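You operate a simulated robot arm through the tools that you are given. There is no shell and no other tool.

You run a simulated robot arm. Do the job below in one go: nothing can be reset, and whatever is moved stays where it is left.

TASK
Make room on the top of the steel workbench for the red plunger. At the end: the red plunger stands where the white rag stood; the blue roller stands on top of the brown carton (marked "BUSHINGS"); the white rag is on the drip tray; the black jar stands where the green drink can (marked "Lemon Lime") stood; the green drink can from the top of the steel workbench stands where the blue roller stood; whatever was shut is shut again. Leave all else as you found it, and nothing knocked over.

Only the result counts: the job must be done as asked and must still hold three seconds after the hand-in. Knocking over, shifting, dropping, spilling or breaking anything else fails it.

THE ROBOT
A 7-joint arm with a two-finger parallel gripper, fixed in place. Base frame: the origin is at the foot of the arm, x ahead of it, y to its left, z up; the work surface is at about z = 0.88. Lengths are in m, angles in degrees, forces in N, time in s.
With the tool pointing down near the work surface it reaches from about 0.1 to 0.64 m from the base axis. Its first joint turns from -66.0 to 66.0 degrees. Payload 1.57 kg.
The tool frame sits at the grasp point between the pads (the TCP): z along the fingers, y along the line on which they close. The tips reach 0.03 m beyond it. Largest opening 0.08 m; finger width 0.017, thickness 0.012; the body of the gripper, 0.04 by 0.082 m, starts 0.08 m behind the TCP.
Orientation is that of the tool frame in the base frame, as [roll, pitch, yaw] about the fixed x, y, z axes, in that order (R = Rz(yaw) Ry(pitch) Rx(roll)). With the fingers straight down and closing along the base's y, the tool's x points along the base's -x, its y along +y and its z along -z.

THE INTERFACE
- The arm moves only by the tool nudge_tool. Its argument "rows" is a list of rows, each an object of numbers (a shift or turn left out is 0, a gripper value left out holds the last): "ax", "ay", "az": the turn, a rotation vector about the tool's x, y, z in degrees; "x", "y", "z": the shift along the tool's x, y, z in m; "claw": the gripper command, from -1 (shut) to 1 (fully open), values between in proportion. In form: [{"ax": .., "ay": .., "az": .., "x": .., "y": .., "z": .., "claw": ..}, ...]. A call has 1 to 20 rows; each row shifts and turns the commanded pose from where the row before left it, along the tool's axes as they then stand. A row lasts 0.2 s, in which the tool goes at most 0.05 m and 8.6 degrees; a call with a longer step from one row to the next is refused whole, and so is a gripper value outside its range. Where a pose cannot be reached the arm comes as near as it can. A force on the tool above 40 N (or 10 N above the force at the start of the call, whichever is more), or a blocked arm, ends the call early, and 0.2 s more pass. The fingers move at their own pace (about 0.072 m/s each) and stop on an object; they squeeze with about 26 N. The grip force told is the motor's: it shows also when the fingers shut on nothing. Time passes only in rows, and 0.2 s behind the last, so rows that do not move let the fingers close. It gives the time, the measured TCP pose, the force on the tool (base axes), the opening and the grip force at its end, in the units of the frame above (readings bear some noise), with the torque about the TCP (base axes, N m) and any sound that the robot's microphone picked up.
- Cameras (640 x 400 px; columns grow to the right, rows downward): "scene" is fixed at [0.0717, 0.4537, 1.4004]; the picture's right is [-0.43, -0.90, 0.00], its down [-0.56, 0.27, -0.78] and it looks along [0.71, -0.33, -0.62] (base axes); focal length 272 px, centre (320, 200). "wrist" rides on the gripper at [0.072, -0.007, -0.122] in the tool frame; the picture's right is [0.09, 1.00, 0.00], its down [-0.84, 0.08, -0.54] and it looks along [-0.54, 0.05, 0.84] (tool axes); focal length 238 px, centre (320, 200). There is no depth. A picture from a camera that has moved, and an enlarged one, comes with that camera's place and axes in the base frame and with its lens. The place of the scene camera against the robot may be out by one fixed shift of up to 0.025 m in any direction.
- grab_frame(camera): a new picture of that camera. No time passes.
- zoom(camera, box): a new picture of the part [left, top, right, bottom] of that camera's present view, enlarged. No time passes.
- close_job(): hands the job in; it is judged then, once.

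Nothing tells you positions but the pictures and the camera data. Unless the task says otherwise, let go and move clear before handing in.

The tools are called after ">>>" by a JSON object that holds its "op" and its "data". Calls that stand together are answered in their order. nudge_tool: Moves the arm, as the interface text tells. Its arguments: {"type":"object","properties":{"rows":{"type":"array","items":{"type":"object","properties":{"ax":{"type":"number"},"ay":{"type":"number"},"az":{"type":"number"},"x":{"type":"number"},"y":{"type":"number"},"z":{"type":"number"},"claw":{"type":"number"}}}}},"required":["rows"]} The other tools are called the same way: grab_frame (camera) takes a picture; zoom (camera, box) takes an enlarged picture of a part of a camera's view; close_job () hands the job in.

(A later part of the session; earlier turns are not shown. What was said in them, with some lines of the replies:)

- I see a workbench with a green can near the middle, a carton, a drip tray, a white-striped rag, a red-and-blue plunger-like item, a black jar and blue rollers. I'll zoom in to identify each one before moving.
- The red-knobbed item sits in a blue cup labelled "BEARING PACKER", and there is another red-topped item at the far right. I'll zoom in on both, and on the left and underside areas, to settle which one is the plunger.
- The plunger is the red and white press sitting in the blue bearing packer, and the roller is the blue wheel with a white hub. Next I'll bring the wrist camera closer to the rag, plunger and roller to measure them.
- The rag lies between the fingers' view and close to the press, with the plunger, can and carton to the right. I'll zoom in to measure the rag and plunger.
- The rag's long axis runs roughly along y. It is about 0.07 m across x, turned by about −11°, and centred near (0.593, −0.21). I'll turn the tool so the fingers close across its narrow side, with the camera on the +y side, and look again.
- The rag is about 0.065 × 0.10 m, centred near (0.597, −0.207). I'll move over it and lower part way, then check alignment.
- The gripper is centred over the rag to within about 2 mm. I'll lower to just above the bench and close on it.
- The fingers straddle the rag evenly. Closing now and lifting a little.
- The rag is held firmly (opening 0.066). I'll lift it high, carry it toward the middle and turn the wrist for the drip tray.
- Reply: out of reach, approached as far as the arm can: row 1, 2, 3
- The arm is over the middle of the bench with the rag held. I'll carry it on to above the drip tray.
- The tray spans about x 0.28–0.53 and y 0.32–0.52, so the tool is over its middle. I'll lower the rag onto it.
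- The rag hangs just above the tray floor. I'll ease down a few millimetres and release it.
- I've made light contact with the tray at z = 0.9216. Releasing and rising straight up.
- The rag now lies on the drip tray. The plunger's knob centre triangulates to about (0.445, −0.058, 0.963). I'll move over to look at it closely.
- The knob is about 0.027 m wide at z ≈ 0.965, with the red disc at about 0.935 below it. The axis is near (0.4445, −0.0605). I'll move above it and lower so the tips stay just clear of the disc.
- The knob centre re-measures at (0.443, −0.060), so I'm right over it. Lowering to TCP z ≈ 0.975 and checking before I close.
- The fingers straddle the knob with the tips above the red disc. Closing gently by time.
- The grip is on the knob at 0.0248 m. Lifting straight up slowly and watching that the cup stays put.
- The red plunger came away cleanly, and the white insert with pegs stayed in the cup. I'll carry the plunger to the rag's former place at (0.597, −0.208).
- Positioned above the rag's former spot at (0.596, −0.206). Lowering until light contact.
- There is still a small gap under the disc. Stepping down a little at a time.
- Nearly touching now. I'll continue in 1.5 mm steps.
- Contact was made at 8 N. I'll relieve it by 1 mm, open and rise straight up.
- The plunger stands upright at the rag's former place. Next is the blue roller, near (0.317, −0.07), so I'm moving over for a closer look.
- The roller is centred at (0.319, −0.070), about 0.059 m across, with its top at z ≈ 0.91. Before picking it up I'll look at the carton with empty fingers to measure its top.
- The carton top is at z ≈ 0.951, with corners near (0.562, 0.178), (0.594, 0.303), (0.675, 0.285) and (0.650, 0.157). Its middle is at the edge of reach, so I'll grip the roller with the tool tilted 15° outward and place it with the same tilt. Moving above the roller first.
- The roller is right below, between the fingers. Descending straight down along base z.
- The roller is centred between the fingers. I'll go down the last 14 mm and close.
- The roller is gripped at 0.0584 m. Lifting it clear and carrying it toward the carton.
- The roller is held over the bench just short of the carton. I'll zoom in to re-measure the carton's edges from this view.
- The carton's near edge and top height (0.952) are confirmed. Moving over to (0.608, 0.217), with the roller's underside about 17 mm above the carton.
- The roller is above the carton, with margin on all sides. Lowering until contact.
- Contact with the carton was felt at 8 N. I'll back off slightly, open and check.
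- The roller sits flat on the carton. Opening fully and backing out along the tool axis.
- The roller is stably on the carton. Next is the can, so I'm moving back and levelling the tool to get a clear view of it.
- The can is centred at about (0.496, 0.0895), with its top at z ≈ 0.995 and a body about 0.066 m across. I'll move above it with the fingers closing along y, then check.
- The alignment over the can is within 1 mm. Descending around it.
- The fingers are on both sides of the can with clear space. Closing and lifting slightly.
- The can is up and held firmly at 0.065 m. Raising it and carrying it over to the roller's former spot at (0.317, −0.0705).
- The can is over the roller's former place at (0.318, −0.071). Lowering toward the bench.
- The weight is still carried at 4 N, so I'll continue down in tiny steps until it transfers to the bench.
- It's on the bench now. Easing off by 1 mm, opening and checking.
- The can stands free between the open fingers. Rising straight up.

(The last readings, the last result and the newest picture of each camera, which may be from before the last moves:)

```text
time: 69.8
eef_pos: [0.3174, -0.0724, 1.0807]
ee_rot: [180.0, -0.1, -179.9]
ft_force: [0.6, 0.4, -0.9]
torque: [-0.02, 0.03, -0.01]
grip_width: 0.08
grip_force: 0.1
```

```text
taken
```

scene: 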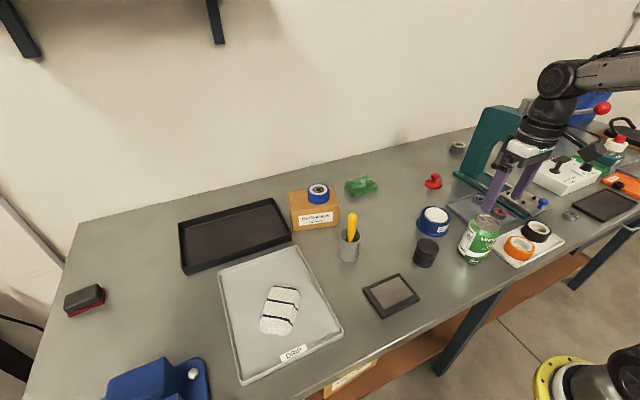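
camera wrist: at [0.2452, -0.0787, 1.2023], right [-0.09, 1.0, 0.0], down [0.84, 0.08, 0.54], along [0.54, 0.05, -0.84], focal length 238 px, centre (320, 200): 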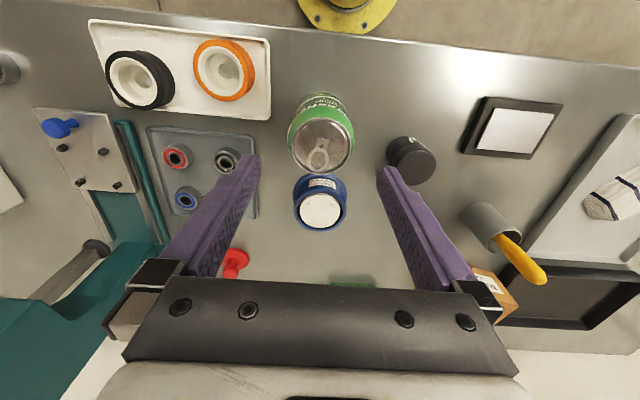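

The can now stands in the roller's former place. I'm moving over toward the black jar, near (0.355, 0.041), for a close look.

>>> {"op": "nudge_tool", "data": {"rows": [{"x": 0.0157, "y": 0.0373}, {"x": 0.0157, "y": 0.0373}, {"x": 0.0157, "y": 0.0373}, {}]}}

>>> {"op": "grab_frame", "data": {"camera": "wrist"}}

>>> {"op": "zoom", "data": {"camera": "wrist", "box": [250, 110, 390, 210]}}

>>> {"op": "zoom", "data": {"camera": "scene", "box": [380, 200, 520, 290]}}

```text
time: 70.8
eef_pos: [0.2722, 0.0406, 1.0813]
ee_rot: [180.0, 0.0, -179.9]
ft_force: [0.6, -1.0, -0.3]
torque: [0.03, -0.01, 0.01]
grip_width: 0.0801
grip_force: 0.0
```

```text
taken
camera wrist: at [0.2014, 0.0352, 1.2015], right [-0.09, 1.0, 0.0], down [0.84, 0.08, 0.54], along [0.54, 0.05, -0.84], focal length 238 px, centre (320, 200)
```

wrist: 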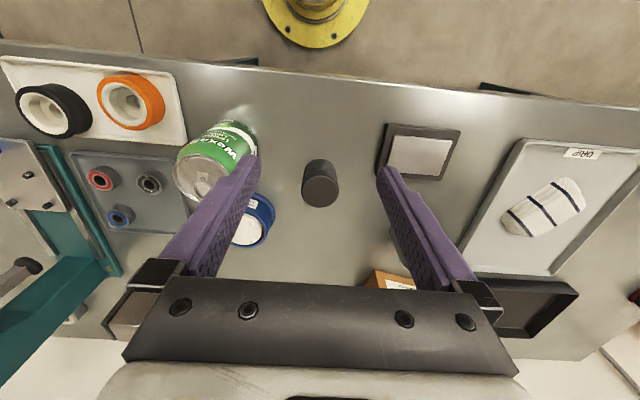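

```text
4.00 times, centred on (320, 160) of wrist
camera zoom: at [0.2014, 0.0352, 1.2015], right [-0.09, 1.0, 0.0], down [0.84, 0.08, 0.54], along [0.54, 0.05, -0.84], focal length 953 px, centre (320, 360)
```

zoom: 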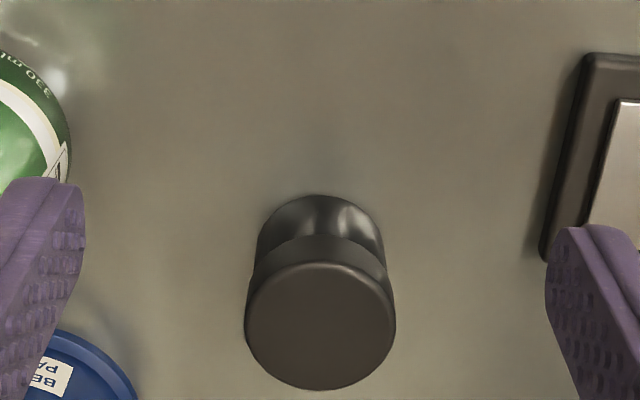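

```text
4.44 times, centred on (450, 245) of scene
camera zoom: at [0.0717, 0.4537, 1.4004], right [-0.43, -0.9, 0.0], down [-0.56, 0.27, -0.78], along [0.71, -0.33, -0.62], focal length 1208 px, centre (-258, 0)
```

zoom: 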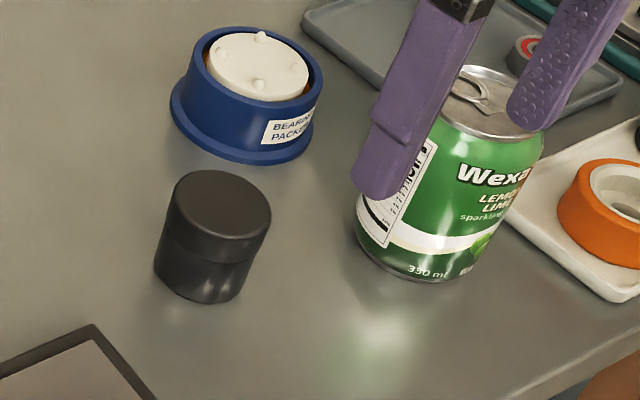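

The jar is centred near (0.3585, 0.049). It is about 0.055 m tall, with a lid about 0.049 m across that is slightly wider than the body. I'll position above it and verify.

>>> {"op": "nudge_tool", "data": {"rows": [{"x": -0.0288, "y": 0.0028, "z": 0.0233}, {"x": -0.0288, "y": 0.0028, "z": 0.0233}, {"x": -0.0288, "y": 0.0028, "z": 0.0233}, {}]}}

>>> {"op": "grab_frame", "data": {"camera": "wrist"}}

>>> {"op": "zoom", "data": {"camera": "wrist", "box": [240, 80, 400, 200]}}

```text
time: 71.8
eef_pos: [0.3577, 0.0528, 1.0113]
ee_rot: [180.0, 0.0, -179.9]
ft_force: [-0.2, -0.6, 0.5]
torque: [0.01, -0.02, 0.05]
grip_width: 0.0799
grip_force: 0.0
```

```text
taken
camera wrist: at [0.2855, 0.0457, 1.1324], right [-0.09, 1.0, 0.0], down [0.84, 0.08, 0.54], along [0.54, 0.05, -0.84], focal length 238 px, centre (320, 200)
```

wrist: 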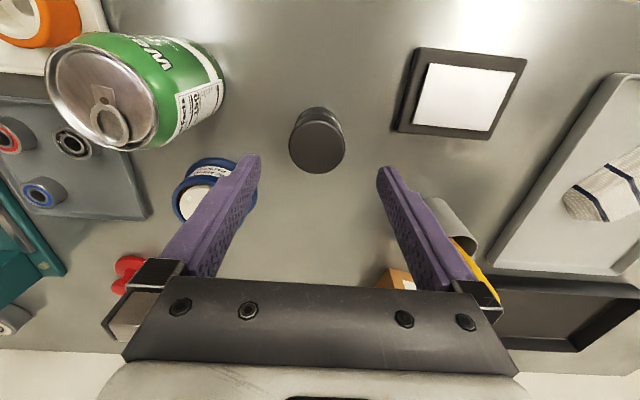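

```text
3.33 times, centred on (320, 140) of wrist
camera zoom: at [0.2855, 0.0457, 1.1324], right [-0.09, 1.0, 0.0], down [0.84, 0.08, 0.54], along [0.54, 0.05, -0.84], focal length 794 px, centre (320, 400)
```

zoom: 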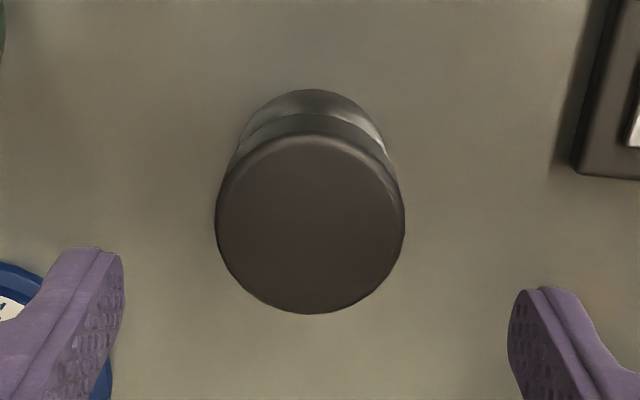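

The jar re-measures at (0.358, 0.050). Shifting 2.5 mm and descending around it.

>>> {"op": "nudge_tool", "data": {"rows": [{"y": -0.0025, "z": 0.02}, {"z": 0.03}, {"z": 0.03}, {"z": 0.013}, {}]}}

>>> {"op": "grab_frame", "data": {"camera": "wrist"}}

>>> {"op": "zoom", "data": {"camera": "scene", "box": [370, 190, 510, 290]}}

```text
time: 73.0
eef_pos: [0.3576, 0.047, 0.9186]
ee_rot: [179.9, 0.0, -179.9]
ft_force: [0.5, -0.3, 0.3]
torque: [0.02, 0.03, -0.02]
grip_width: 0.0802
grip_force: 0.0
```

```text
taken
camera wrist: at [0.2844, 0.0396, 1.0388], right [-0.09, 1.0, 0.0], down [0.84, 0.08, 0.54], along [0.54, 0.05, -0.84], focal length 238 px, centre (320, 200)
```

wrist: 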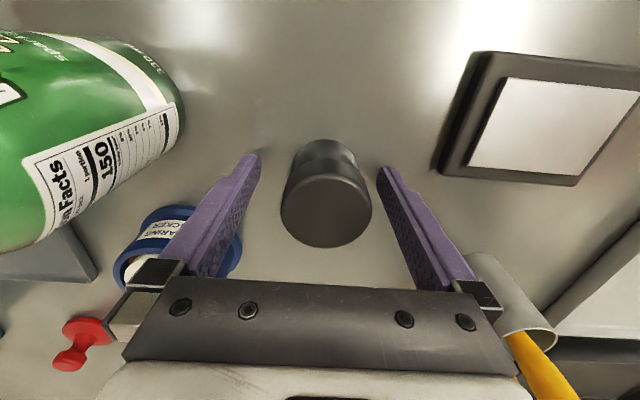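

```text
4.00 times, centred on (440, 240) of scene
camera zoom: at [0.0717, 0.4537, 1.4004], right [-0.43, -0.9, 0.0], down [-0.56, 0.27, -0.78], along [0.71, -0.33, -0.62], focal length 1087 px, centre (-160, 40)
```

zoom: 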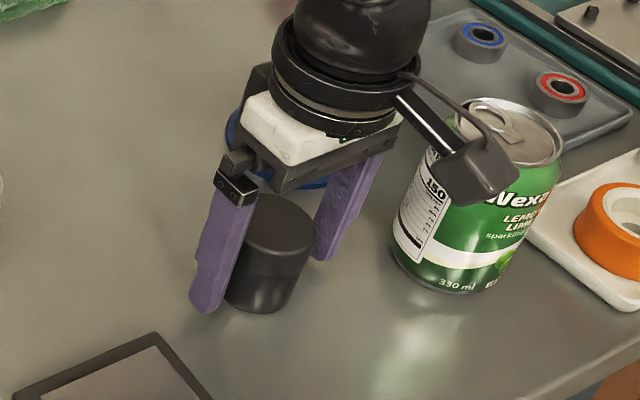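

The jar sits about 3 mm to the +y side of the finger centre. I'll correct that, then close on it.

>>> {"op": "nudge_tool", "data": {"rows": [{"y": 0.003}, {}, {"claw": -1}, {"claw": -1}, {"claw": -1}, {"claw": -1}, {"claw": -1}, {}]}}

>>> {"op": "nudge_tool", "data": {"rows": [{"z": -0.005}, {"z": -0.01}, {}]}}

>>> {"op": "zoom", "data": {"camera": "scene", "box": [370, 190, 510, 290]}}

>>> {"op": "grab_frame", "data": {"camera": "wrist"}}

```text
time: 74.8
eef_pos: [0.3558, 0.049, 0.9179]
ee_rot: [179.9, 0.0, -179.9]
ft_force: [0.0, -0.1, 0.0]
torque: [0.01, -0.02, -0.02]
grip_width: 0.0481
grip_force: 25.7
```

```text
time: 75.6
eef_pos: [0.3557, 0.0486, 0.9328]
ee_rot: [-179.9, 0.0, -179.9]
ft_force: [-0.7, -0.1, 0.1]
torque: [-0.01, -0.04, 0.02]
grip_width: 0.0482
grip_force: 26.3
```

```text
4.00 times, centred on (440, 240) of scene
camera zoom: at [0.0717, 0.4537, 1.4004], right [-0.43, -0.9, 0.0], down [-0.56, 0.27, -0.78], along [0.71, -0.33, -0.62], focal length 1087 px, centre (-160, 40)
```

zoom: 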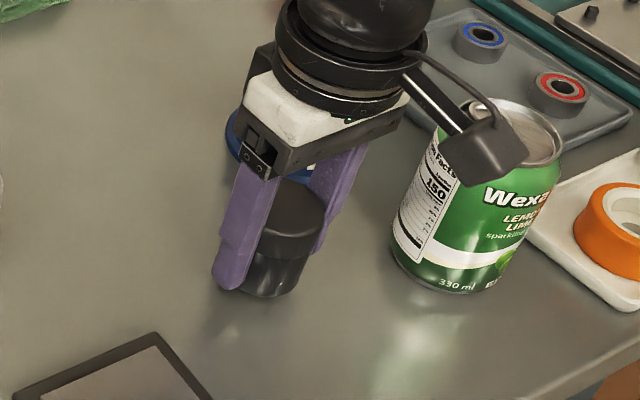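

```text
taken
camera wrist: at [0.2842, 0.0421, 1.0537], right [-0.09, 1.0, 0.0], down [0.84, 0.08, 0.54], along [0.54, 0.05, -0.84], focal length 238 px, centre (320, 200)
```

wrist: 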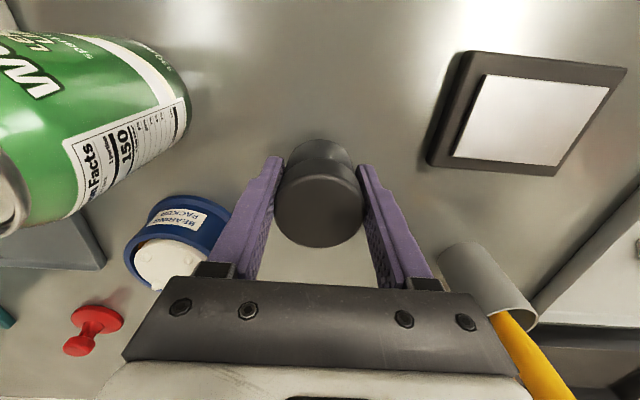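

The whole jar lifts together with its lid. Raising it and moving it to the can's former spot at (0.496, 0.0895).

>>> {"op": "nudge_tool", "data": {"rows": [{"z": -0.03}, {"z": -0.03}, {"z": -0.03}, {"x": -0.0348, "y": 0.0102}, {"x": -0.0348, "y": 0.0102}, {"x": -0.0348, "y": 0.0102}, {"x": -0.0348, "y": 0.0102}, {}, {}]}}

>>> {"op": "grab_frame", "data": {"camera": "wrist"}}

>>> {"op": "zoom", "data": {"camera": "scene", "box": [310, 150, 450, 260]}}

```text
time: 77.6
eef_pos: [0.4947, 0.0921, 1.0221]
ee_rot: [180.0, 0.0, -179.9]
ft_force: [-0.6, 0.8, -0.6]
torque: [0.01, -0.02, 0.01]
grip_width: 0.0483
grip_force: 25.6
```

```text
taken
camera wrist: at [0.423, 0.0845, 1.1439], right [-0.09, 1.0, 0.0], down [0.84, 0.08, 0.54], along [0.54, 0.05, -0.84], focal length 238 px, centre (320, 200)
```

wrist: 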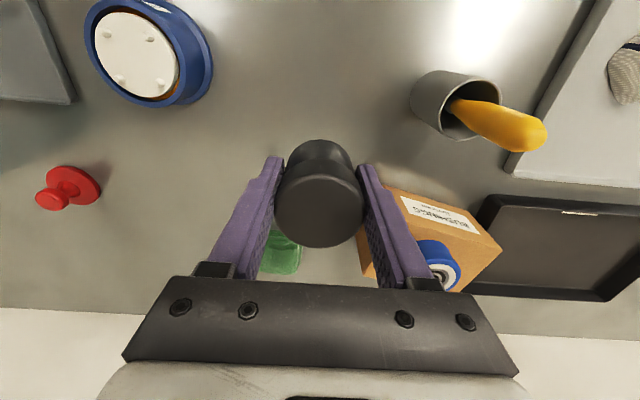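

```text
3.64 times, centred on (380, 205) of scene
camera zoom: at [0.0717, 0.4537, 1.4004], right [-0.43, -0.9, 0.0], down [-0.56, 0.27, -0.78], along [0.71, -0.33, -0.62], focal length 988 px, centre (102, 182)
```

zoom: 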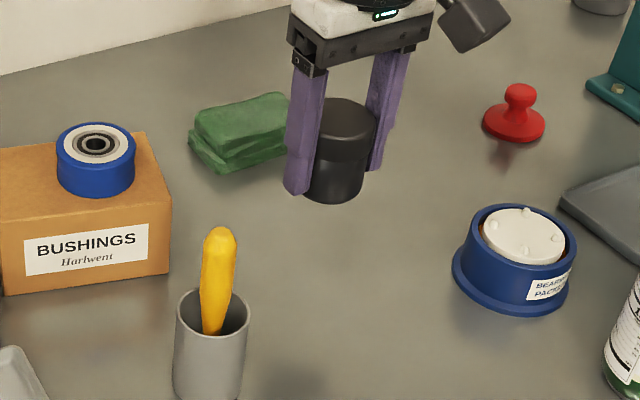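

The jar is above the can's former place. Lowering it.

>>> {"op": "nudge_tool", "data": {"rows": [{"y": -0.001, "z": 0.03}, {"z": 0.03}, {"z": 0.03}, {"z": 0.007}, {}]}}

>>> {"op": "nudge_tool", "data": {"rows": [{"z": 0.003}, {}]}}

>>> {"op": "nudge_tool", "data": {"rows": [{"z": 0.002}, {}]}}

```text
time: 78.8
eef_pos: [0.4955, 0.0895, 0.9258]
ee_rot: [-180.0, 0.0, -180.0]
ft_force: [0.2, 0.7, -1.0]
torque: [0.02, 0.0, 0.02]
grip_width: 0.0481
grip_force: 26.0
```

```text
time: 79.4
eef_pos: [0.4953, 0.0894, 0.9221]
ee_rot: [179.9, 0.0, -179.9]
ft_force: [0.9, -0.7, -0.8]
torque: [0.01, 0.01, -0.02]
grip_width: 0.0483
grip_force: 26.4
```

```text
time: 80.0
eef_pos: [0.4954, 0.0898, 0.9202]
ee_rot: [179.9, 0.0, -179.8]
ft_force: [-0.2, -0.4, 0.0]
torque: [-0.01, 0.02, -0.01]
grip_width: 0.0479
grip_force: 26.0
```

>>> {"op": "nudge_tool", "data": {"rows": [{"z": 0.0015}, {}]}}

>>> {"op": "nudge_tool", "data": {"rows": [{"z": 0.0012}, {}]}}

```text
time: 80.6
eef_pos: [0.4955, 0.0888, 0.9192]
ee_rot: [180.0, -0.1, -179.9]
ft_force: [0.4, 0.0, -1.0]
torque: [-0.01, 0.0, 0.0]
grip_width: 0.0485
grip_force: 25.8
```

```text
time: 81.2
eef_pos: [0.4949, 0.0898, 0.9176]
ee_rot: [180.0, 0.0, -179.9]
ft_force: [-0.1, -0.7, 0.3]
torque: [0.01, 0.01, 0.01]
grip_width: 0.0482
grip_force: 26.0
```

The jar is about to touch. One more small step.

>>> {"op": "nudge_tool", "data": {"rows": [{"z": 0.0012}, {}]}}

>>> {"op": "zoom", "data": {"camera": "scene", "box": [340, 170, 424, 230]}}

```text
time: 81.8
eef_pos: [0.4958, 0.0903, 0.9171]
ee_rot: [180.0, 0.1, -179.9]
ft_force: [-0.8, 1.1, 0.5]
torque: [-0.02, 0.08, -0.04]
grip_width: 0.0484
grip_force: 25.8
```

```text
6.67 times, centred on (382, 200) of scene
camera zoom: at [0.0717, 0.4537, 1.4004], right [-0.43, -0.9, 0.0], down [-0.56, 0.27, -0.78], along [0.71, -0.33, -0.62], focal length 1812 px, centre (-93, 200)
```

zoom: 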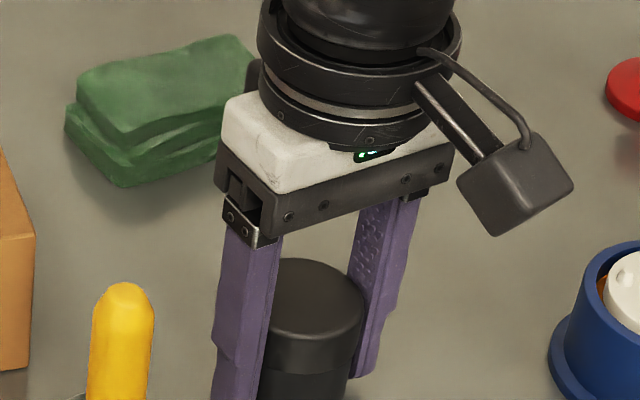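

>>> {"op": "nudge_tool", "data": {"rows": [{"z": 0.001}, {}]}}

```text
time: 82.4
eef_pos: [0.4968, 0.0897, 0.9171]
ee_rot: [-180.0, 0.1, -179.9]
ft_force: [-3.9, -1.8, 15.1]
torque: [-0.05, 0.31, 0.05]
grip_width: 0.0483
grip_force: 26.2
```

The jar is on the bench with clear contact. Easing off by 1 mm, opening and rising.

>>> {"op": "nudge_tool", "data": {"rows": [{"z": -0.0012}, {}, {"claw": 0.3}, {"claw": 0.8}, {"claw": 1}, {}]}}

>>> {"op": "nudge_tool", "data": {"rows": [{"z": -0.015}, {"z": -0.03}, {"z": -0.04}, {"z": -0.045}, {}]}}

>>> {"op": "grab_frame", "data": {"camera": "wrist"}}

>>> {"op": "grab_frame", "data": {"camera": "scene"}}

```text
time: 83.8
eef_pos: [0.4961, 0.0896, 0.916]
ee_rot: [180.0, 0.1, -179.9]
ft_force: [0.3, 0.0, 0.1]
torque: [-0.05, 0.01, -0.01]
grip_width: 0.0799
grip_force: 0.0
```

```text
time: 85.0
eef_pos: [0.495, 0.089, 1.049]
ee_rot: [180.0, 0.0, -179.8]
ft_force: [1.0, 0.0, -0.2]
torque: [0.0, -0.02, -0.01]
grip_width: 0.08
grip_force: 0.1
```

```text
taken
camera wrist: at [0.4232, 0.0819, 1.1702], right [-0.09, 1.0, 0.0], down [0.84, 0.08, 0.54], along [0.54, 0.05, -0.84], focal length 238 px, centre (320, 200)
```

wrist: 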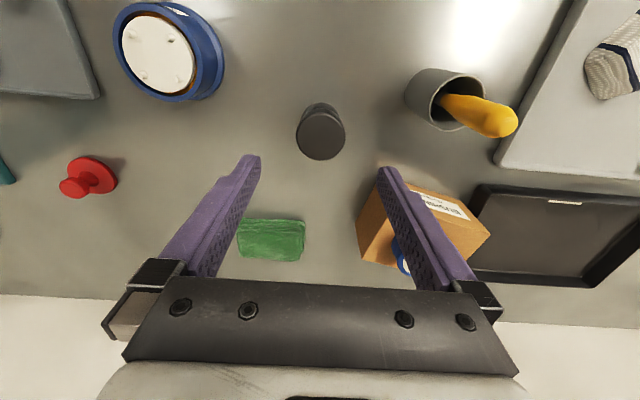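

```text
taken
```

scene: 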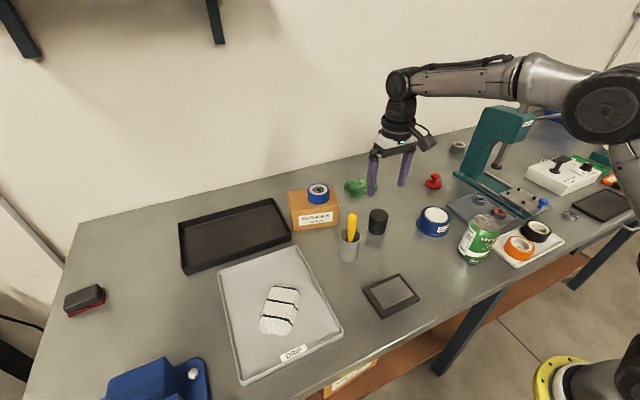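

All five moves are done. I'll raise the arm clear and inspect the final scene.

>>> {"op": "nudge_tool", "data": {"rows": [{"x": 0.02, "z": -0.035}, {"x": 0.024, "z": -0.038}, {"x": 0.024, "z": -0.038}, {"x": 0.024, "z": -0.038}, {"x": 0.024, "z": -0.038}, {}]}}

>>> {"op": "grab_frame", "data": {"camera": "wrist"}}

>>> {"op": "zoom", "data": {"camera": "scene", "box": [270, 150, 470, 290]}}

>>> {"op": "zoom", "data": {"camera": "scene", "box": [400, 130, 580, 280]}}

>>> {"op": "zoom", "data": {"camera": "scene", "box": [170, 180, 360, 390]}}

```text
time: 86.4
eef_pos: [0.3818, 0.088, 1.2336]
ee_rot: [-180.0, 0.0, -179.9]
ft_force: [-0.3, 0.2, 0.1]
torque: [0.01, 0.01, 0.02]
grip_width: 0.0801
grip_force: 0.2
```

```text
taken
camera wrist: at [0.3086, 0.0821, 1.3549], right [-0.09, 1.0, 0.0], down [0.84, 0.08, 0.54], along [0.54, 0.05, -0.84], focal length 238 px, centre (320, 200)
```

wrist: 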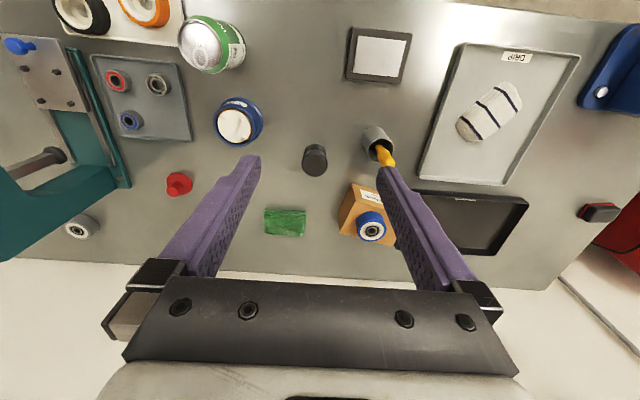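

```text
2.86 times, centred on (370, 220) of scene
camera zoom: at [0.0717, 0.4537, 1.4004], right [-0.43, -0.9, 0.0], down [-0.56, 0.27, -0.78], along [0.71, -0.33, -0.62], focal length 777 px, centre (177, 143)
```

zoom: 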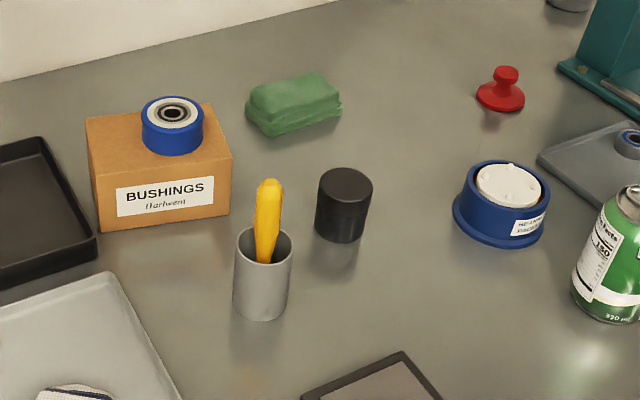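

```text
2.67 times, centred on (490, 205) of scene
camera zoom: at [0.0717, 0.4537, 1.4004], right [-0.43, -0.9, 0.0], down [-0.56, 0.27, -0.78], along [0.71, -0.33, -0.62], focal length 725 px, centre (-133, 187)
```

zoom: 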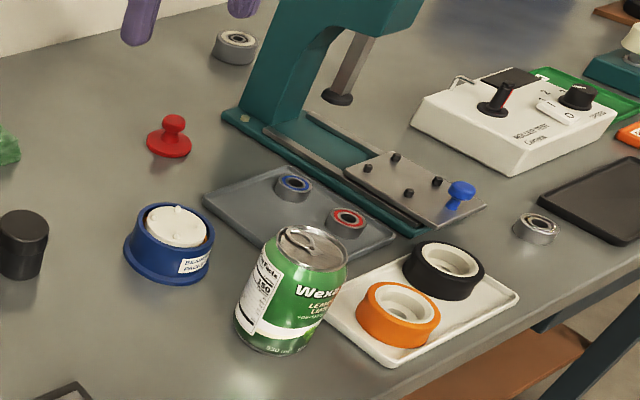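

```text
1.90 times, centred on (265, 285) of scene
camera zoom: at [0.0717, 0.4537, 1.4004], right [-0.43, -0.9, 0.0], down [-0.56, 0.27, -0.78], along [0.71, -0.33, -0.62], focal length 518 px, centre (425, 38)
```

zoom: 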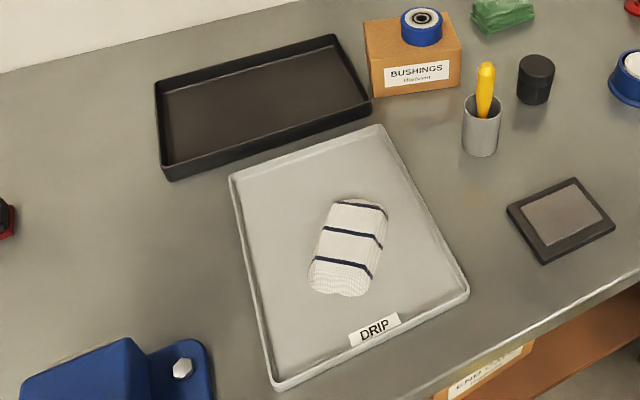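

Everything is in place. The rag lies on the drip tray, the plunger stands where the rag was, the roller sits flat on the BUSHINGS carton, the can stands where the roller was, and the jar stands shut where the can was. The gripper is empty and clear, so I'm handing in.

>>> {"op": "close_job", "data": {}}

```text
The job is handed in.
```

I carried out all five moves and handed the job in; I haven't seen the judging result. In the last pictures before hand-in:

- **White rag:** it lies flat near the middle of the drip tray.
- **Red plunger:** it stands upright where the rag was. It lifted out of the blue bearing packer on its own. The white insert with pegs stayed in the packer, which I left in place.
- **Blue roller:** it sits flat on top of the carton marked "BUSHINGS". It is a little nearer the front edge than the middle, because the carton's centre was at the limit of the arm's reach.
- **Green drink can:** it stands upright where the roller was.
- **Black jar:** it stands where the can was, with its lid still on.

I opened nothing, so there was nothing to shut again. In those pictures nothing had been knocked over and nothing else looked moved. The gripper was empty and well clear of the bench.
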